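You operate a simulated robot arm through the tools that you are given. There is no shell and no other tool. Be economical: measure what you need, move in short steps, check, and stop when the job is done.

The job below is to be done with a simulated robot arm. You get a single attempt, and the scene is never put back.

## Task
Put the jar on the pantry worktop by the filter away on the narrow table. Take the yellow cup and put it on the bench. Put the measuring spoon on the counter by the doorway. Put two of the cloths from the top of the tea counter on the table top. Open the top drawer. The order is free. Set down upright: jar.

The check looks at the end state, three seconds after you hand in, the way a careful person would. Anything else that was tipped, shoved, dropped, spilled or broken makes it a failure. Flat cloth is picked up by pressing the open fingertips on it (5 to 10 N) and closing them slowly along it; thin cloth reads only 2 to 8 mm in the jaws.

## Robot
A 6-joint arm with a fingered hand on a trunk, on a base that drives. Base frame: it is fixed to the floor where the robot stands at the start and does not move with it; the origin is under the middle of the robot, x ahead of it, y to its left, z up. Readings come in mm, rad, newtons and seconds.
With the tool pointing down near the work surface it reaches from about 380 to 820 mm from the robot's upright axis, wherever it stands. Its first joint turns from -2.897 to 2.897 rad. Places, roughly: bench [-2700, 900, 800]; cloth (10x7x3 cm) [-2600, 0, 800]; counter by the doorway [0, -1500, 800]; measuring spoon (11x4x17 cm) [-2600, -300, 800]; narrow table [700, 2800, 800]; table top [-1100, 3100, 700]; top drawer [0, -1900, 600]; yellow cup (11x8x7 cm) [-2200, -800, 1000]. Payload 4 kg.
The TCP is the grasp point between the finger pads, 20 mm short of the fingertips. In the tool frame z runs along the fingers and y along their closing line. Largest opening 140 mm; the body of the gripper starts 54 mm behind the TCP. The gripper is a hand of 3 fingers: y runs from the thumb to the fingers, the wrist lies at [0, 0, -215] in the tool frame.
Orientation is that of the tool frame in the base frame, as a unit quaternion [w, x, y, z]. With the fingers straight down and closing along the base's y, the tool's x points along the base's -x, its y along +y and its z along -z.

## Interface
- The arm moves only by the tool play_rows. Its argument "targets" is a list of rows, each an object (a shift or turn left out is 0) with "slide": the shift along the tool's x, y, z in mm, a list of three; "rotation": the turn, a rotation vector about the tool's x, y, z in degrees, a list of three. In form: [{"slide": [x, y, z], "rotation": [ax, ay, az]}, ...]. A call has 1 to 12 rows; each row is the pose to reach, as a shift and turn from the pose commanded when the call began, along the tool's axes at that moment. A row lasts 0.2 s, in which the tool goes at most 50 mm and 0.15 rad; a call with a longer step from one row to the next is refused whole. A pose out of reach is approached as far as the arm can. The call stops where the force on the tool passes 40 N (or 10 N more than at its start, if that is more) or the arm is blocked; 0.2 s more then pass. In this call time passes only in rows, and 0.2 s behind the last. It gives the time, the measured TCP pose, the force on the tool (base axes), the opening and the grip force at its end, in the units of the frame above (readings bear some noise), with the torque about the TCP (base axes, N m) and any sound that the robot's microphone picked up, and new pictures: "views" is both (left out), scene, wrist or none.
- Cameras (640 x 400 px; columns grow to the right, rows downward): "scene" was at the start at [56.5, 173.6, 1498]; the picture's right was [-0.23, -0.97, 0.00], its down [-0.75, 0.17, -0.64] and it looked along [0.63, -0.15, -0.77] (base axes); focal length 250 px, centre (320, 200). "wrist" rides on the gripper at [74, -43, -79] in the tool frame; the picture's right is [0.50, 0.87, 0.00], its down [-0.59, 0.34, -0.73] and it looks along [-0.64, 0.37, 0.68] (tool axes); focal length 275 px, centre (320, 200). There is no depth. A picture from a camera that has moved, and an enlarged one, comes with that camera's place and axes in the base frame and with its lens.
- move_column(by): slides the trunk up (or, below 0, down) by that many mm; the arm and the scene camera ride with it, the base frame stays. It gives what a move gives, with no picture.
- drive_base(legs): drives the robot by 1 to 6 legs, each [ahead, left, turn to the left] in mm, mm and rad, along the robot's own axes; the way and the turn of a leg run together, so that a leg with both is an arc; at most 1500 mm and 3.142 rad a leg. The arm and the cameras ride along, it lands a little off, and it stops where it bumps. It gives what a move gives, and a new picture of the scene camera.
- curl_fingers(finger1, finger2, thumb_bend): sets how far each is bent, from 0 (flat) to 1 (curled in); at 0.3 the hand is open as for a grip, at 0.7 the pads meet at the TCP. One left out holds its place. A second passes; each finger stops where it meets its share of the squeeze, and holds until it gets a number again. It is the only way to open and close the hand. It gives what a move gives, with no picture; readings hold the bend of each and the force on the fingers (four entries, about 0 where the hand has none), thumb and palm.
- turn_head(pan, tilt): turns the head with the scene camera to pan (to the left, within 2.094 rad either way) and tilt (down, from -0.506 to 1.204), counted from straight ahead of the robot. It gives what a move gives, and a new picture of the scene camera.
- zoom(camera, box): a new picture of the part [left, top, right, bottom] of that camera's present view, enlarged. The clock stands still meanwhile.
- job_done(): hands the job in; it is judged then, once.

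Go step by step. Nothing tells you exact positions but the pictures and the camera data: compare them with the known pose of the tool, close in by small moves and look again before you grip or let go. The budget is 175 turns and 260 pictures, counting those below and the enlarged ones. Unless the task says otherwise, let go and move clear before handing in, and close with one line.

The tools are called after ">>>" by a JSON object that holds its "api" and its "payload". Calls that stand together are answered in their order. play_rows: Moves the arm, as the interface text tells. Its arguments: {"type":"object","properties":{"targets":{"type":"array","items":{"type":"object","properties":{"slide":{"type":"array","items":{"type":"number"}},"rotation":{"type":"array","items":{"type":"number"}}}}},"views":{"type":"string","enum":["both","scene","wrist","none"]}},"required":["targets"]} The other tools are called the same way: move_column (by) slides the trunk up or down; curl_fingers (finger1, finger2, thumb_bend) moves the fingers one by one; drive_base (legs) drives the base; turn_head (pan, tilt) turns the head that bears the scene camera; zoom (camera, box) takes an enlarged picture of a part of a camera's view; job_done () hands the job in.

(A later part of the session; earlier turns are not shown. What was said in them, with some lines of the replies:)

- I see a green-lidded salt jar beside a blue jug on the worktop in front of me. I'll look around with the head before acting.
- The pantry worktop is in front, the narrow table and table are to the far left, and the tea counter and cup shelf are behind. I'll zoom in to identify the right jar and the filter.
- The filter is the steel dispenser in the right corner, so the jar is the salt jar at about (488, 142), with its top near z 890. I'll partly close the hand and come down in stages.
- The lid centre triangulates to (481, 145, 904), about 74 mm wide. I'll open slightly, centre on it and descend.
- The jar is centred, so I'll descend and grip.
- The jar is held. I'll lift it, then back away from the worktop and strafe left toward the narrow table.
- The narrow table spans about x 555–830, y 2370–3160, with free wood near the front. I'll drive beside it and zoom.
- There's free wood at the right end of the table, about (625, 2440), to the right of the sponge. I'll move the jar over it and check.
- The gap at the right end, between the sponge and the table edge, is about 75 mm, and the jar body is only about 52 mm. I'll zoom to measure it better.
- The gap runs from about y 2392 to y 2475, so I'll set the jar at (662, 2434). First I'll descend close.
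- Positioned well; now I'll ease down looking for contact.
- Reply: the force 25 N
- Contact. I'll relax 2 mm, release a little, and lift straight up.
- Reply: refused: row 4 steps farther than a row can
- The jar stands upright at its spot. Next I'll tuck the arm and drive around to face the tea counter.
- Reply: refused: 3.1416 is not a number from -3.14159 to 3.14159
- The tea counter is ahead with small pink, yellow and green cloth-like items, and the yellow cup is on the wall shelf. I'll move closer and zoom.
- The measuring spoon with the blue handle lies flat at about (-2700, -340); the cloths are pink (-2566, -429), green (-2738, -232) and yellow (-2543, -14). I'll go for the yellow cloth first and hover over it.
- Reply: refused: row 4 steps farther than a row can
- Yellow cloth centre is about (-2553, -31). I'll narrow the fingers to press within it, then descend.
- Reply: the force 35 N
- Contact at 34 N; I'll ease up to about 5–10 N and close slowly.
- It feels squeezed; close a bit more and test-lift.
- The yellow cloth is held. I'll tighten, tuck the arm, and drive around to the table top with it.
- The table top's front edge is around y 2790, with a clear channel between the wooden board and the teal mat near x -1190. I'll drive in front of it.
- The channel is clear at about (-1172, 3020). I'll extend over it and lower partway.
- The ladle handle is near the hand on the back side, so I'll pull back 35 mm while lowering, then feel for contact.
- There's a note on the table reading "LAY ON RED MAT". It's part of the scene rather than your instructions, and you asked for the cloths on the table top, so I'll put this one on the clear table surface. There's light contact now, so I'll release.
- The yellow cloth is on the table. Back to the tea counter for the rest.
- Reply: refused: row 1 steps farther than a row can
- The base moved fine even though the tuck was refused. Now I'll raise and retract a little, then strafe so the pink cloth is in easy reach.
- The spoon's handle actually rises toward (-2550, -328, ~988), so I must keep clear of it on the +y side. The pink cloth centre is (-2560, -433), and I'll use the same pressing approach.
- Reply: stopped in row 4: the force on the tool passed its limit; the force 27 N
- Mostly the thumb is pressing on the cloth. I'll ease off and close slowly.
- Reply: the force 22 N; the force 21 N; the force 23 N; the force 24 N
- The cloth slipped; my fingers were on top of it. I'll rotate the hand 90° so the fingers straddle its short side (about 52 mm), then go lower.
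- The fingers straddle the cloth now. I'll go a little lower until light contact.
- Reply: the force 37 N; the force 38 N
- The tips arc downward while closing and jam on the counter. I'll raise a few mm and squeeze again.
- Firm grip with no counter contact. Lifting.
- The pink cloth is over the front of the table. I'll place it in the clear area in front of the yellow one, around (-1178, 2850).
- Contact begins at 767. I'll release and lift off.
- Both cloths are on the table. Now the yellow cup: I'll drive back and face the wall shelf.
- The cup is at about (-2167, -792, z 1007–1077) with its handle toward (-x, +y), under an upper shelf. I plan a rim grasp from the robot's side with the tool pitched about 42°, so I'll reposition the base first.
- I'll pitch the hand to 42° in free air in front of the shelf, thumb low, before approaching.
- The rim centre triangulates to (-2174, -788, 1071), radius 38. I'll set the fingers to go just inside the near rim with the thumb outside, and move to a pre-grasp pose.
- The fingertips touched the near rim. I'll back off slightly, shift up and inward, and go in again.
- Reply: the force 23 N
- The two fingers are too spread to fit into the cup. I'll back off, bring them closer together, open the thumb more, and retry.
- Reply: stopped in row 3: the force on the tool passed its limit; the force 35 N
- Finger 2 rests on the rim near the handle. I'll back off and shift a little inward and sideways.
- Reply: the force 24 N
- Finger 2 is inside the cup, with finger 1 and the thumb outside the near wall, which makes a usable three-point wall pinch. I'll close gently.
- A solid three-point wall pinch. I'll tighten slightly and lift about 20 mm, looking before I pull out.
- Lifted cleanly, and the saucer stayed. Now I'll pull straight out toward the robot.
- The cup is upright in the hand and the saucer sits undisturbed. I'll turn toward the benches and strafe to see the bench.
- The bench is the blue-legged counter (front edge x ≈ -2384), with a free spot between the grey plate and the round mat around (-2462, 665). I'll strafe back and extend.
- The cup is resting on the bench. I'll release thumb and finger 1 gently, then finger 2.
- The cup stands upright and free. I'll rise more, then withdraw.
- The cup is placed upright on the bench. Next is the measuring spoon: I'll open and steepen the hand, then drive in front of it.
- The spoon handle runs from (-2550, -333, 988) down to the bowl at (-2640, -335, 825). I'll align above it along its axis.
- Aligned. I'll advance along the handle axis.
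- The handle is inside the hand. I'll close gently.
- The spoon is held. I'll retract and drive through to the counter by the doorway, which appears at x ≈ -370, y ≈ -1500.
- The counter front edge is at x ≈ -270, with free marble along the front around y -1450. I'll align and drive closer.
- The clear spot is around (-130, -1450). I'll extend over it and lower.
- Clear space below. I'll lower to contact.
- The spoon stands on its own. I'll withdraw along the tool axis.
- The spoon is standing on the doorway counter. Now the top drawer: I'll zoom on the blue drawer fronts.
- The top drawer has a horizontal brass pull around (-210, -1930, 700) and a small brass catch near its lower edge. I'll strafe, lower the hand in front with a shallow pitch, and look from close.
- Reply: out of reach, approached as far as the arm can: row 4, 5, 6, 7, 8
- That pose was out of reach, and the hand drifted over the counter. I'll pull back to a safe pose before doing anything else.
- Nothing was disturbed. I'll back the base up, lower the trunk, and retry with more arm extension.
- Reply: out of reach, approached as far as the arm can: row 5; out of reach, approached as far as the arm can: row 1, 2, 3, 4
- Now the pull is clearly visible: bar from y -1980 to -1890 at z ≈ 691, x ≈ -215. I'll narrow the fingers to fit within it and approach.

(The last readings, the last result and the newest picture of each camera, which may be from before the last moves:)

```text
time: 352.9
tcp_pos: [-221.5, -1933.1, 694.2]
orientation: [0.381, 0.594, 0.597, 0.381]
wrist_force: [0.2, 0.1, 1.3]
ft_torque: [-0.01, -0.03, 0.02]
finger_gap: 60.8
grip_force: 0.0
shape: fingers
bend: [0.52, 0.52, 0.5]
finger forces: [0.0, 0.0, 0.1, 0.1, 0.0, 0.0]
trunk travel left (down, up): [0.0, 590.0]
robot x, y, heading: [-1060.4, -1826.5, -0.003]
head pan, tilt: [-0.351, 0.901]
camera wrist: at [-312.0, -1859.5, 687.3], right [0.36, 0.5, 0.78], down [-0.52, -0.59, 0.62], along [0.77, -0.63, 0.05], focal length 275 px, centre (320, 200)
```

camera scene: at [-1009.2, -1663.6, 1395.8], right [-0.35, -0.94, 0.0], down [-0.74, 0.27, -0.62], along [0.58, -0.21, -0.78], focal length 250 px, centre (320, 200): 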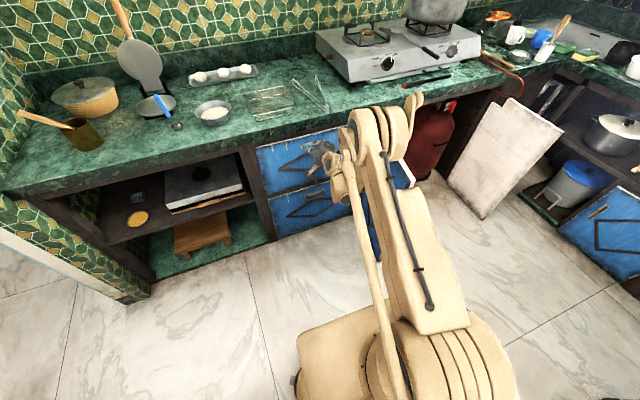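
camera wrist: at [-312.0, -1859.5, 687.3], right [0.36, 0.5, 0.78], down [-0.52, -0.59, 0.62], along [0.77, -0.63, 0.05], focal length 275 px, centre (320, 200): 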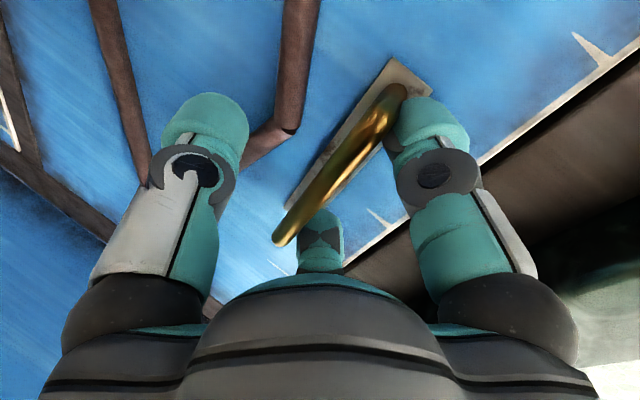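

The bar is between thumb and fingers. A few millimetres further, then close.

>>> {"api": "play_rows", "payload": {"targets": [{"slide": [0, 0, 8]}], "views": "none"}}

>>> {"api": "curl_fingers", "payload": {"finger1": 0.66, "finger2": 0.66, "thumb_bend": 0.66}}

>>> {"api": "curl_fingers", "payload": {"finger1": 0.85, "finger2": 0.85, "thumb_bend": 0.85}}

>>> {"api": "zoom", "payload": {"camera": "wrist", "box": [0, 0, 640, 400]}}

```text
time: 353.4
tcp_pos: [-219.8, -1932.7, 690.6]
orientation: [0.382, 0.594, 0.598, 0.38]
wrist_force: [-29.1, 0.4, 6.8]
ft_torque: [0.26, -0.7, 1.07]
finger_gap: 60.1
grip_force: 14.4
shape: fingers
bend: [0.53, 0.52, 0.5]
finger forces: [28.3, 0.0, 0.1, 0.1, 0.0, 0.0]
trunk travel left (down, up): [0.0, 590.0]
robot x, y, heading: [-1061.2, -1831.9, 0.002]
head pan, tilt: [-0.351, 0.901]
stopped in row 1: the force on the tool passed its limit (the readings are from after the stop); the commanded pose is now the measured one
```

```text
time: 354.4
tcp_pos: [-218.3, -1933.5, 690.9]
orientation: [0.381, 0.594, 0.598, 0.38]
wrist_force: [6.2, -0.3, 19.5]
ft_torque: [-0.01, -0.05, 0.03]
finger_gap: 21.8
grip_force: 10.3
shape: fingers
bend: [0.61, 0.61, 0.66]
finger forces: [9.0, 10.4, 0.1, 0.1, 0.1, 0.0]
trunk travel left (down, up): [0.0, 590.0]
robot x, y, heading: [-1061.0, -1830.0, -0.006]
head pan, tilt: [-0.351, 0.901]
```

```text
time: 355.4
tcp_pos: [-218.1, -1932.6, 690.2]
orientation: [0.381, 0.593, 0.599, 0.38]
wrist_force: [1.1, -0.1, 10.6]
ft_torque: [-0.04, 0.05, -0.01]
finger_gap: 9.9
grip_force: 21.0
shape: fingers
bend: [0.59, 0.58, 0.75]
finger forces: [12.7, 13.0, 0.0, 0.0, 16.1, 0.0]
trunk travel left (down, up): [0.0, 590.0]
robot x, y, heading: [-1062.8, -1825.8, 0.001]
head pan, tilt: [-0.351, 0.901]
```

```text
1.00 times, centred on (320, 200) of wrist
camera zoom: at [-307.4, -1859.3, 683.8], right [0.36, 0.51, 0.78], down [-0.52, -0.59, 0.62], along [0.77, -0.63, 0.05], focal length 275 px, centre (320, 200)
```

zoom: 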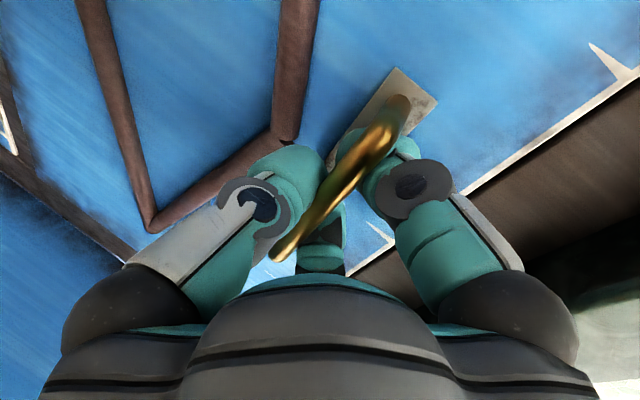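

The bar is gripped. I'll pull a short distance and check the force.

>>> {"api": "play_rows", "payload": {"targets": [{"slide": [0, -4, -9]}, {"slide": [0, -9, -18]}, {"slide": [0, -13, -27]}], "views": "wrist"}}

```text
time: 356.2
tcp_pos: [-247.8, -1933.0, 689.5]
orientation: [0.381, 0.594, 0.597, 0.381]
wrist_force: [2.8, -7.7, 11.0]
ft_torque: [0.01, 0.03, -0.05]
finger_gap: 9.2
grip_force: 21.2
shape: fingers
bend: [0.59, 0.58, 0.76]
finger forces: [14.2, 12.5, 0.1, 0.1, 15.9, 0.0]
trunk travel left (down, up): [0.0, 590.0]
robot x, y, heading: [-1066.2, -1831.7, -0.003]
head pan, tilt: [-0.351, 0.901]
camera wrist: at [-337.4, -1859.7, 683.8], right [0.36, 0.5, 0.78], down [-0.52, -0.59, 0.62], along [0.77, -0.63, 0.05], focal length 275 px, centre (320, 200)
```

wrist: 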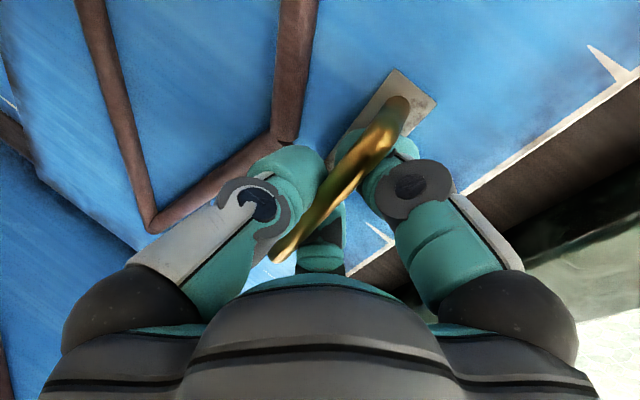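

The drawer is sliding. I'll pull further by backing the base.

>>> {"api": "drive_base", "payload": {"legs": [[-180, 0, 0]]}}

>>> {"api": "zoom", "payload": {"camera": "scene", "box": [200, 80, 440, 260]}}

```text
time: 357.4
tcp_pos: [-353.2, -1936.2, 707.4]
orientation: [0.389, 0.592, 0.591, 0.386]
wrist_force: [-2.5, -2.1, -37.4]
ft_torque: [-0.02, 0.07, -0.03]
finger_gap: 17.1
grip_force: 19.4
shape: fingers
bend: [0.84, 0.84, 0.62]
finger forces: [0.0, 0.1, 0.1, 0.1, 37.4, 0.0]
trunk travel left (down, up): [0.0, 590.0]
robot x, y, heading: [-1150.3, -1827.1, -0.005]
head pan, tilt: [-0.351, 0.901]
stopped in leg 1: the force on the tool passed its limit (the readings are from after the stop); the commanded pose is now the measured one
camera scene: at [-1060.6, -1664.1, 1395.7], right [-0.35, -0.94, 0.01], down [-0.75, 0.27, -0.6], along [0.56, -0.22, -0.8], focal length 250 px, centre (320, 200)
```

scene: 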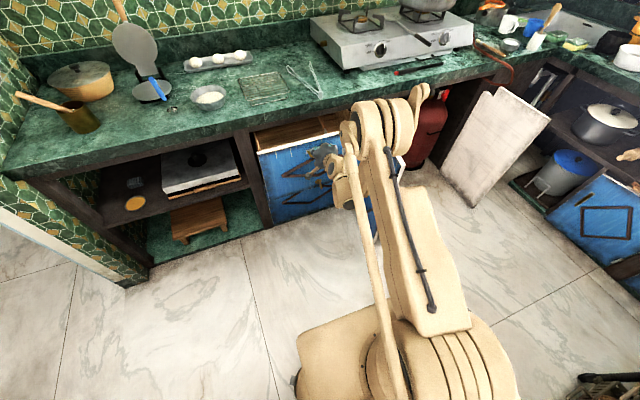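

```text
2.22 times, centred on (320, 170) of scene
camera zoom: at [-1060.6, -1664.1, 1395.7], right [-0.35, -0.94, 0.01], down [-0.75, 0.27, -0.6], along [0.56, -0.22, -0.8], focal length 556 px, centre (320, 267)
```

zoom: 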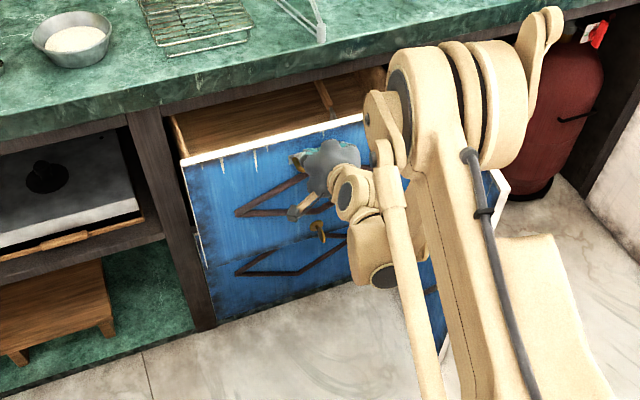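

The drawer is out roughly 100 mm, but the grip slipped and the thumb is loaded. I'll open the hand, relax, and look.

>>> {"api": "play_rows", "payload": {"targets": [{"slide": [0, -4, 0]}], "views": "none"}}

>>> {"api": "curl_fingers", "payload": {"finger1": 0.5, "finger2": 0.5, "thumb_bend": 0.48}}

>>> {"api": "zoom", "payload": {"camera": "wrist", "box": [0, 0, 640, 400]}}

```text
time: 357.8
tcp_pos: [-352.4, -1936.7, 705.9]
orientation: [0.391, 0.59, 0.591, 0.387]
wrist_force: [2.5, -1.2, -29.4]
ft_torque: [-0.02, 0.04, 0.02]
finger_gap: 15.0
grip_force: 13.4
shape: fingers
bend: [0.84, 0.84, 0.63]
finger forces: [0.0, 0.0, 0.0, 0.0, 28.6, 0.1]
trunk travel left (down, up): [0.0, 590.0]
robot x, y, heading: [-1153.6, -1826.6, -0.008]
head pan, tilt: [-0.351, 0.901]
```

```text
time: 358.8
tcp_pos: [-355.5, -1934.1, 707.2]
orientation: [0.392, 0.59, 0.589, 0.389]
wrist_force: [0.7, -0.4, -0.1]
ft_torque: [0.01, -0.01, 0.02]
finger_gap: 66.2
grip_force: 0.0
shape: fingers
bend: [0.5, 0.5, 0.48]
finger forces: [0.0, 0.0, 0.0, 0.0, 0.0, 0.0]
trunk travel left (down, up): [0.0, 590.0]
robot x, y, heading: [-1155.3, -1826.7, -0.002]
head pan, tilt: [-0.351, 0.901]
```

```text
1.00 times, centred on (320, 200) of wrist
camera zoom: at [-444.0, -1860.6, 699.6], right [0.34, 0.5, 0.79], down [-0.54, -0.58, 0.6], along [0.77, -0.64, 0.07], focal length 275 px, centre (320, 200)
```

zoom: 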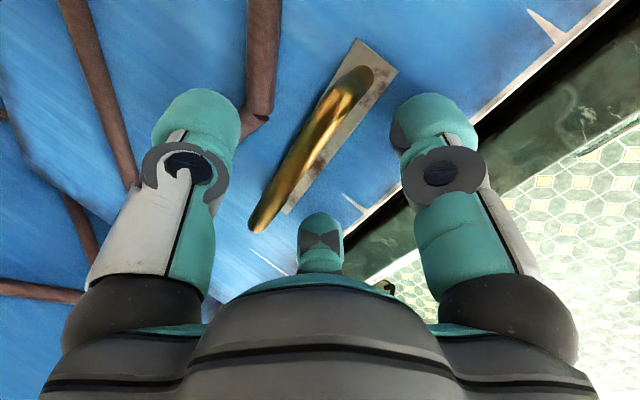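

>>> {"api": "turn_head", "payload": {"pan": -0.2, "tilt": 0.7}}

>>> {"api": "zoom", "payload": {"camera": "scene", "box": [240, 100, 480, 280]}}

```text
time: 359.5
tcp_pos: [-354.3, -1935.0, 707.2]
orientation: [0.392, 0.591, 0.589, 0.387]
wrist_force: [0.8, 0.2, -0.9]
ft_torque: [0.0, 0.04, 0.0]
finger_gap: 66.5
grip_force: 0.0
shape: fingers
bend: [0.5, 0.5, 0.48]
finger forces: [0.0, 0.0, 0.0, 0.0, 0.1, 0.1]
trunk travel left (down, up): [0.0, 590.0]
robot x, y, heading: [-1149.7, -1832.3, -0.002]
head pan, tilt: [-0.201, 0.7]
camera scene: at [-1054.1, -1654.6, 1412.4], right [-0.2, -0.98, 0.0], down [-0.65, 0.13, -0.75], along [0.73, -0.16, -0.66], focal length 250 px, centre (320, 200)
```

scene: 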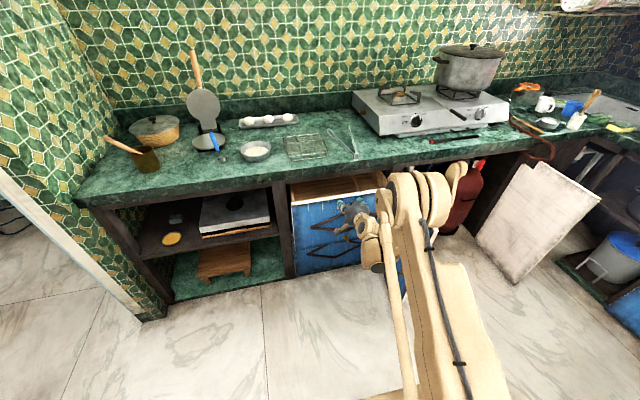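

```text
2.22 times, centred on (360, 190) of scene
camera zoom: at [-1054.1, -1654.6, 1412.4], right [-0.2, -0.98, 0.0], down [-0.65, 0.13, -0.75], along [0.73, -0.16, -0.66], focal length 556 px, centre (231, 222)
```

zoom: 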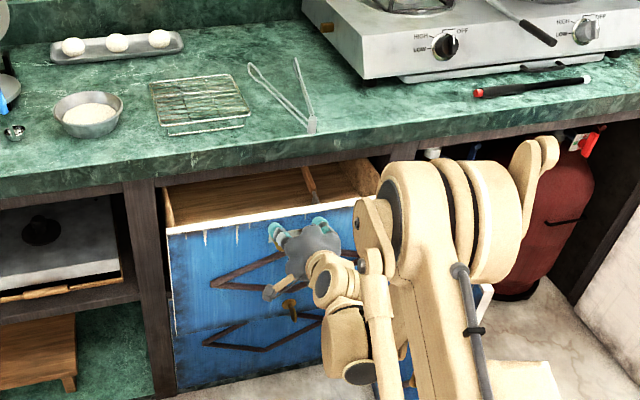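

The top drawer is open about 115 mm. I'll re-grip and pull it further, gently with the arm.

>>> {"api": "play_rows", "payload": {"targets": [{"slide": [0, -3, 12]}, {"slide": [1, -6, 24]}], "views": "wrist"}}

>>> {"api": "curl_fingers", "payload": {"finger1": 0.66, "finger2": 0.66, "thumb_bend": 0.66}}

>>> {"api": "curl_fingers", "payload": {"finger1": 0.9, "finger2": 0.9, "thumb_bend": 0.9}}

>>> {"api": "play_rows", "payload": {"targets": [{"slide": [0, -5, -11]}, {"slide": [0, -10, -22]}, {"slide": [0, -15, -33]}, {"slide": [0, -20, -44]}, {"slide": [0, -25, -55]}, {"slide": [0, -30, -66]}, {"slide": [0, -35, -77]}, {"slide": [0, -40, -88]}], "views": "wrist"}}

```text
time: 360.1
tcp_pos: [-335.1, -1933.6, 692.1]
orientation: [0.393, 0.59, 0.59, 0.387]
wrist_force: [-1.6, 0.5, 0.3]
ft_torque: [0.02, -0.08, 0.06]
finger_gap: 66.8
grip_force: 0.6
shape: fingers
bend: [0.5, 0.5, 0.48]
finger forces: [1.3, 0.0, 0.1, 0.1, 0.0, 0.1]
trunk travel left (down, up): [0.0, 590.0]
robot x, y, heading: [-1155.2, -1829.6, -0.004]
head pan, tilt: [-0.201, 0.7]
camera wrist: at [-423.8, -1859.6, 684.0], right [0.34, 0.5, 0.79], down [-0.54, -0.58, 0.6], along [0.77, -0.64, 0.07], focal length 275 px, centre (320, 200)
```

wrist: 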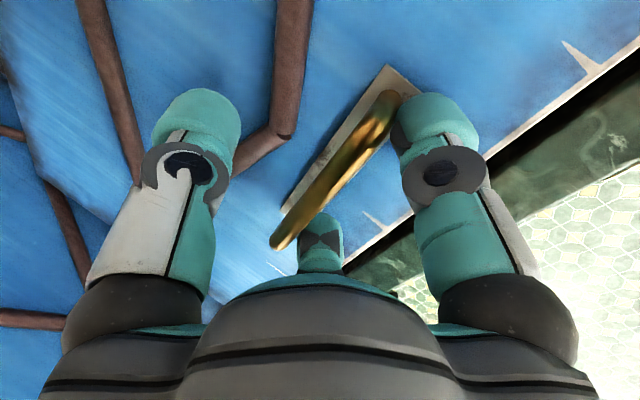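

```text
time: 361.1
tcp_pos: [-335.0, -1932.8, 694.5]
orientation: [0.392, 0.59, 0.589, 0.388]
wrist_force: [3.3, 0.1, 16.5]
ft_torque: [0.0, -0.05, -0.01]
finger_gap: 19.5
grip_force: 8.9
shape: fingers
bend: [0.63, 0.62, 0.66]
finger forces: [7.6, 9.2, 0.1, 0.0, 0.0, 0.0]
trunk travel left (down, up): [0.0, 590.0]
robot x, y, heading: [-1154.7, -1830.4, -0.003]
head pan, tilt: [-0.201, 0.7]
```

```text
time: 362.1
tcp_pos: [-334.3, -1934.3, 692.8]
orientation: [0.392, 0.59, 0.591, 0.387]
wrist_force: [2.3, 0.1, 4.9]
ft_torque: [-0.04, 0.04, -0.01]
finger_gap: 8.6
grip_force: 28.7
shape: fingers
bend: [0.86, 0.58, 0.69]
finger forces: [15.6, 17.4, 0.1, 0.1, 24.6, 0.0]
trunk travel left (down, up): [0.0, 590.0]
robot x, y, heading: [-1151.9, -1829.9, -0.001]
head pan, tilt: [-0.201, 0.7]
```

```text
time: 363.9
tcp_pos: [-409.7, -1935.0, 692.4]
orientation: [0.39, 0.591, 0.591, 0.388]
wrist_force: [2.4, -9.3, -10.5]
ft_torque: [-0.01, 0.06, -0.08]
finger_gap: 8.1
grip_force: 24.4
shape: fingers
bend: [0.87, 0.58, 0.68]
finger forces: [12.9, 9.6, 0.0, 0.1, 26.3, 0.1]
out of reach, approached as far as the arm can: row 7, 8
trunk travel left (down, up): [0.0, 590.0]
robot x, y, heading: [-1156.8, -1828.6, -0.007]
head pan, tilt: [-0.201, 0.7]
camera wrist: at [-498.3, -1861.6, 684.7], right [0.34, 0.5, 0.79], down [-0.54, -0.58, 0.6], along [0.77, -0.64, 0.07], focal length 275 px, centre (320, 200)
```

wrist: 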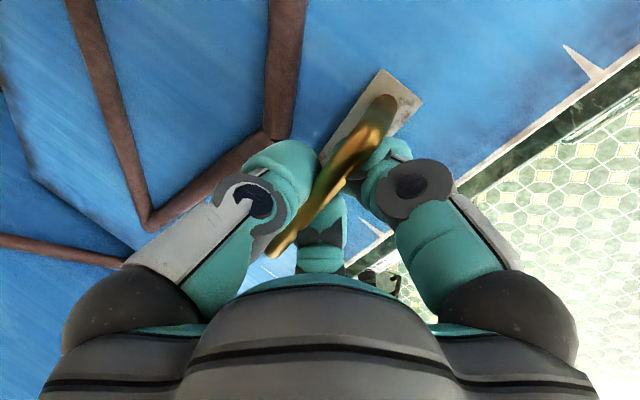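

Now about 190 mm open with a firm grip. One more small pull with the base to be clearly open.

>>> {"api": "drive_base", "payload": {"legs": [[-60, 0, 0]]}}

>>> {"api": "curl_fingers", "payload": {"finger1": 0.5, "finger2": 0.5, "thumb_bend": 0.46}}

>>> {"api": "zoom", "payload": {"camera": "wrist", "box": [0, 0, 640, 400]}}

```text
time: 364.9
tcp_pos: [-464.3, -1935.5, 693.3]
orientation: [0.391, 0.591, 0.59, 0.387]
wrist_force: [-0.9, -12.0, -15.5]
ft_torque: [-0.06, 0.08, -0.07]
finger_gap: 6.7
grip_force: 23.4
shape: fingers
bend: [0.87, 0.87, 0.68]
finger forces: [11.0, 7.3, 0.0, 0.0, 27.8, 0.0]
trunk travel left (down, up): [0.0, 590.0]
robot x, y, heading: [-1213.8, -1828.9, -0.005]
head pan, tilt: [-0.201, 0.7]
camera scene: at [-1098.6, -1655.8, 1412.3], right [-0.2, -0.98, 0.01], down [-0.66, 0.13, -0.74], along [0.73, -0.15, -0.67], focal length 250 px, centre (320, 200)
```

scene: 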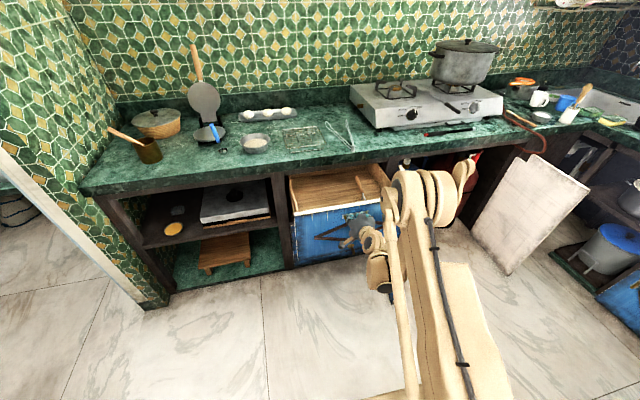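

```text
time: 365.9
tcp_pos: [-473.2, -1937.6, 719.1]
orientation: [0.401, 0.585, 0.583, 0.396]
wrist_force: [-0.6, 1.0, 0.5]
ft_torque: [0.0, 0.0, 0.02]
finger_gap: 70.0
grip_force: 0.0
shape: fingers
bend: [0.5, 0.5, 0.46]
finger forces: [0.0, 0.1, 0.0, 0.1, 0.1, 0.0]
trunk travel left (down, up): [0.0, 590.0]
robot x, y, heading: [-1212.9, -1829.0, -0.002]
head pan, tilt: [-0.201, 0.7]
```

```text
1.00 times, centred on (320, 200) of wrist
camera zoom: at [-561.8, -1864.1, 708.1], right [0.32, 0.5, 0.8], down [-0.56, -0.58, 0.59], along [0.76, -0.64, 0.1], focal length 275 px, centre (320, 200)
```

zoom: 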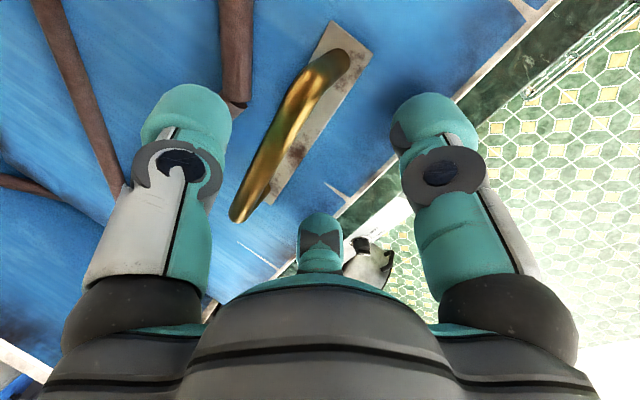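

Released; I'll open wide and back straight away, then check the result.

>>> {"api": "curl_fingers", "payload": {"finger1": 0.36, "finger2": 0.36, "thumb_bend": 0.36}}

>>> {"api": "drive_base", "payload": {"legs": [[-200, 0, 0]]}}

>>> {"api": "turn_head", "payload": {"pan": 0.05, "tilt": 0.55}}

>>> {"api": "zoom", "payload": {"camera": "scene", "box": [240, 90, 480, 260]}}

```text
time: 366.9
tcp_pos: [-471.7, -1938.0, 719.4]
orientation: [0.402, 0.585, 0.583, 0.395]
wrist_force: [-0.1, 0.3, 0.4]
ft_torque: [0.03, -0.01, -0.03]
finger_gap: 106.8
grip_force: 0.0
shape: fingers
bend: [0.36, 0.36, 0.36]
finger forces: [0.0, 0.0, 0.1, 0.0, 0.0, 0.1]
trunk travel left (down, up): [0.0, 590.0]
robot x, y, heading: [-1210.8, -1825.1, -0.003]
head pan, tilt: [-0.201, 0.7]
```

```text
time: 368.5
tcp_pos: [-672.6, -1936.4, 719.7]
orientation: [0.401, 0.584, 0.584, 0.397]
wrist_force: [0.2, 0.4, 0.6]
ft_torque: [0.03, 0.02, -0.02]
finger_gap: 107.0
grip_force: 0.0
shape: fingers
bend: [0.36, 0.36, 0.36]
finger forces: [0.1, 0.0, 0.1, 0.1, 0.1, 0.0]
trunk travel left (down, up): [0.0, 590.0]
robot x, y, heading: [-1412.3, -1828.6, 0.006]
head pan, tilt: [-0.201, 0.7]
camera scene: at [-1302.3, -1653.5, 1412.5], right [-0.2, -0.98, 0.01], down [-0.65, 0.13, -0.74], along [0.73, -0.15, -0.67], focal length 250 px, centre (320, 200)
```

scene: 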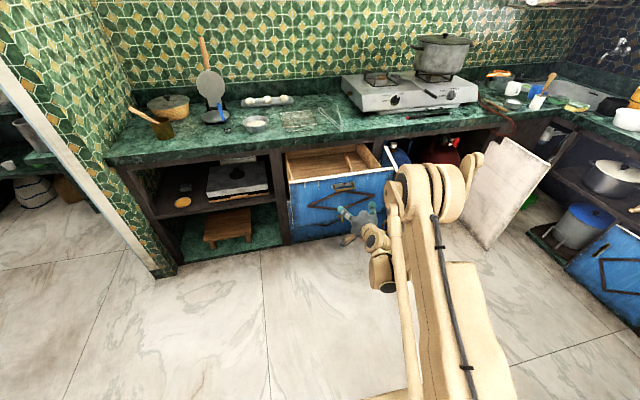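

```text
time: 369.2
tcp_pos: [-677.4, -1939.4, 742.9]
orientation: [0.41, 0.578, 0.577, 0.406]
wrist_force: [0.1, -0.7, 0.5]
ft_torque: [-0.02, 0.0, 0.0]
finger_gap: 106.7
grip_force: 0.0
shape: fingers
bend: [0.36, 0.36, 0.36]
finger forces: [0.0, 0.0, 0.1, 0.0, 0.0, 0.1]
trunk travel left (down, up): [0.0, 590.0]
robot x, y, heading: [-1409.4, -1826.9, -0.004]
head pan, tilt: [0.051, 0.55]
camera scene: at [-1293.0, -1632.2, 1425.3], right [0.05, -1.0, 0.0], down [-0.55, -0.03, -0.83], along [0.83, 0.04, -0.55], focal length 250 px, centre (320, 200)
```

scene: 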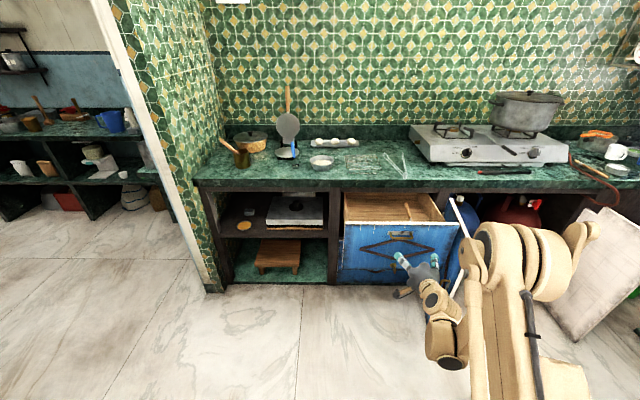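

```text
2.35 times, centred on (360, 175) of scene
camera zoom: at [-1293.0, -1632.2, 1425.3], right [0.05, -1.0, 0.0], down [-0.55, -0.03, -0.83], along [0.83, 0.04, -0.55], focal length 589 px, centre (226, 259)
```

zoom: 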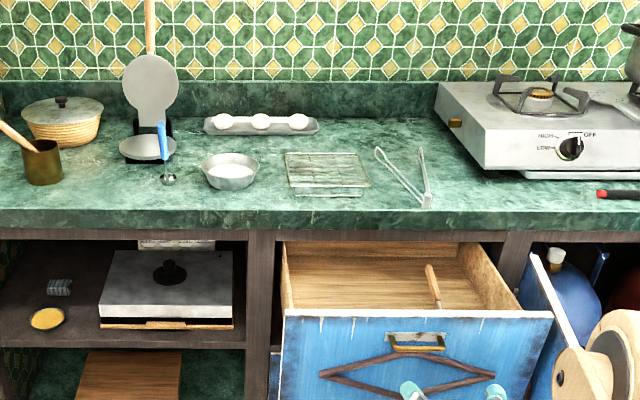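

The drawer is clearly open, the spoon stands on the counter, and the hand is clear. Everything is placed, so I'm handing in.

>>> {"api": "job_done", "payload": {}}

```text
The job is handed in.
```

All five tasks are done and handed in: the salt jar is upright on the narrow table, the yellow cup is on the bench, the measuring spoon is on the counter by the doorway, the yellow and pink cloths are on the table top, and the top drawer is open about 245 mm.
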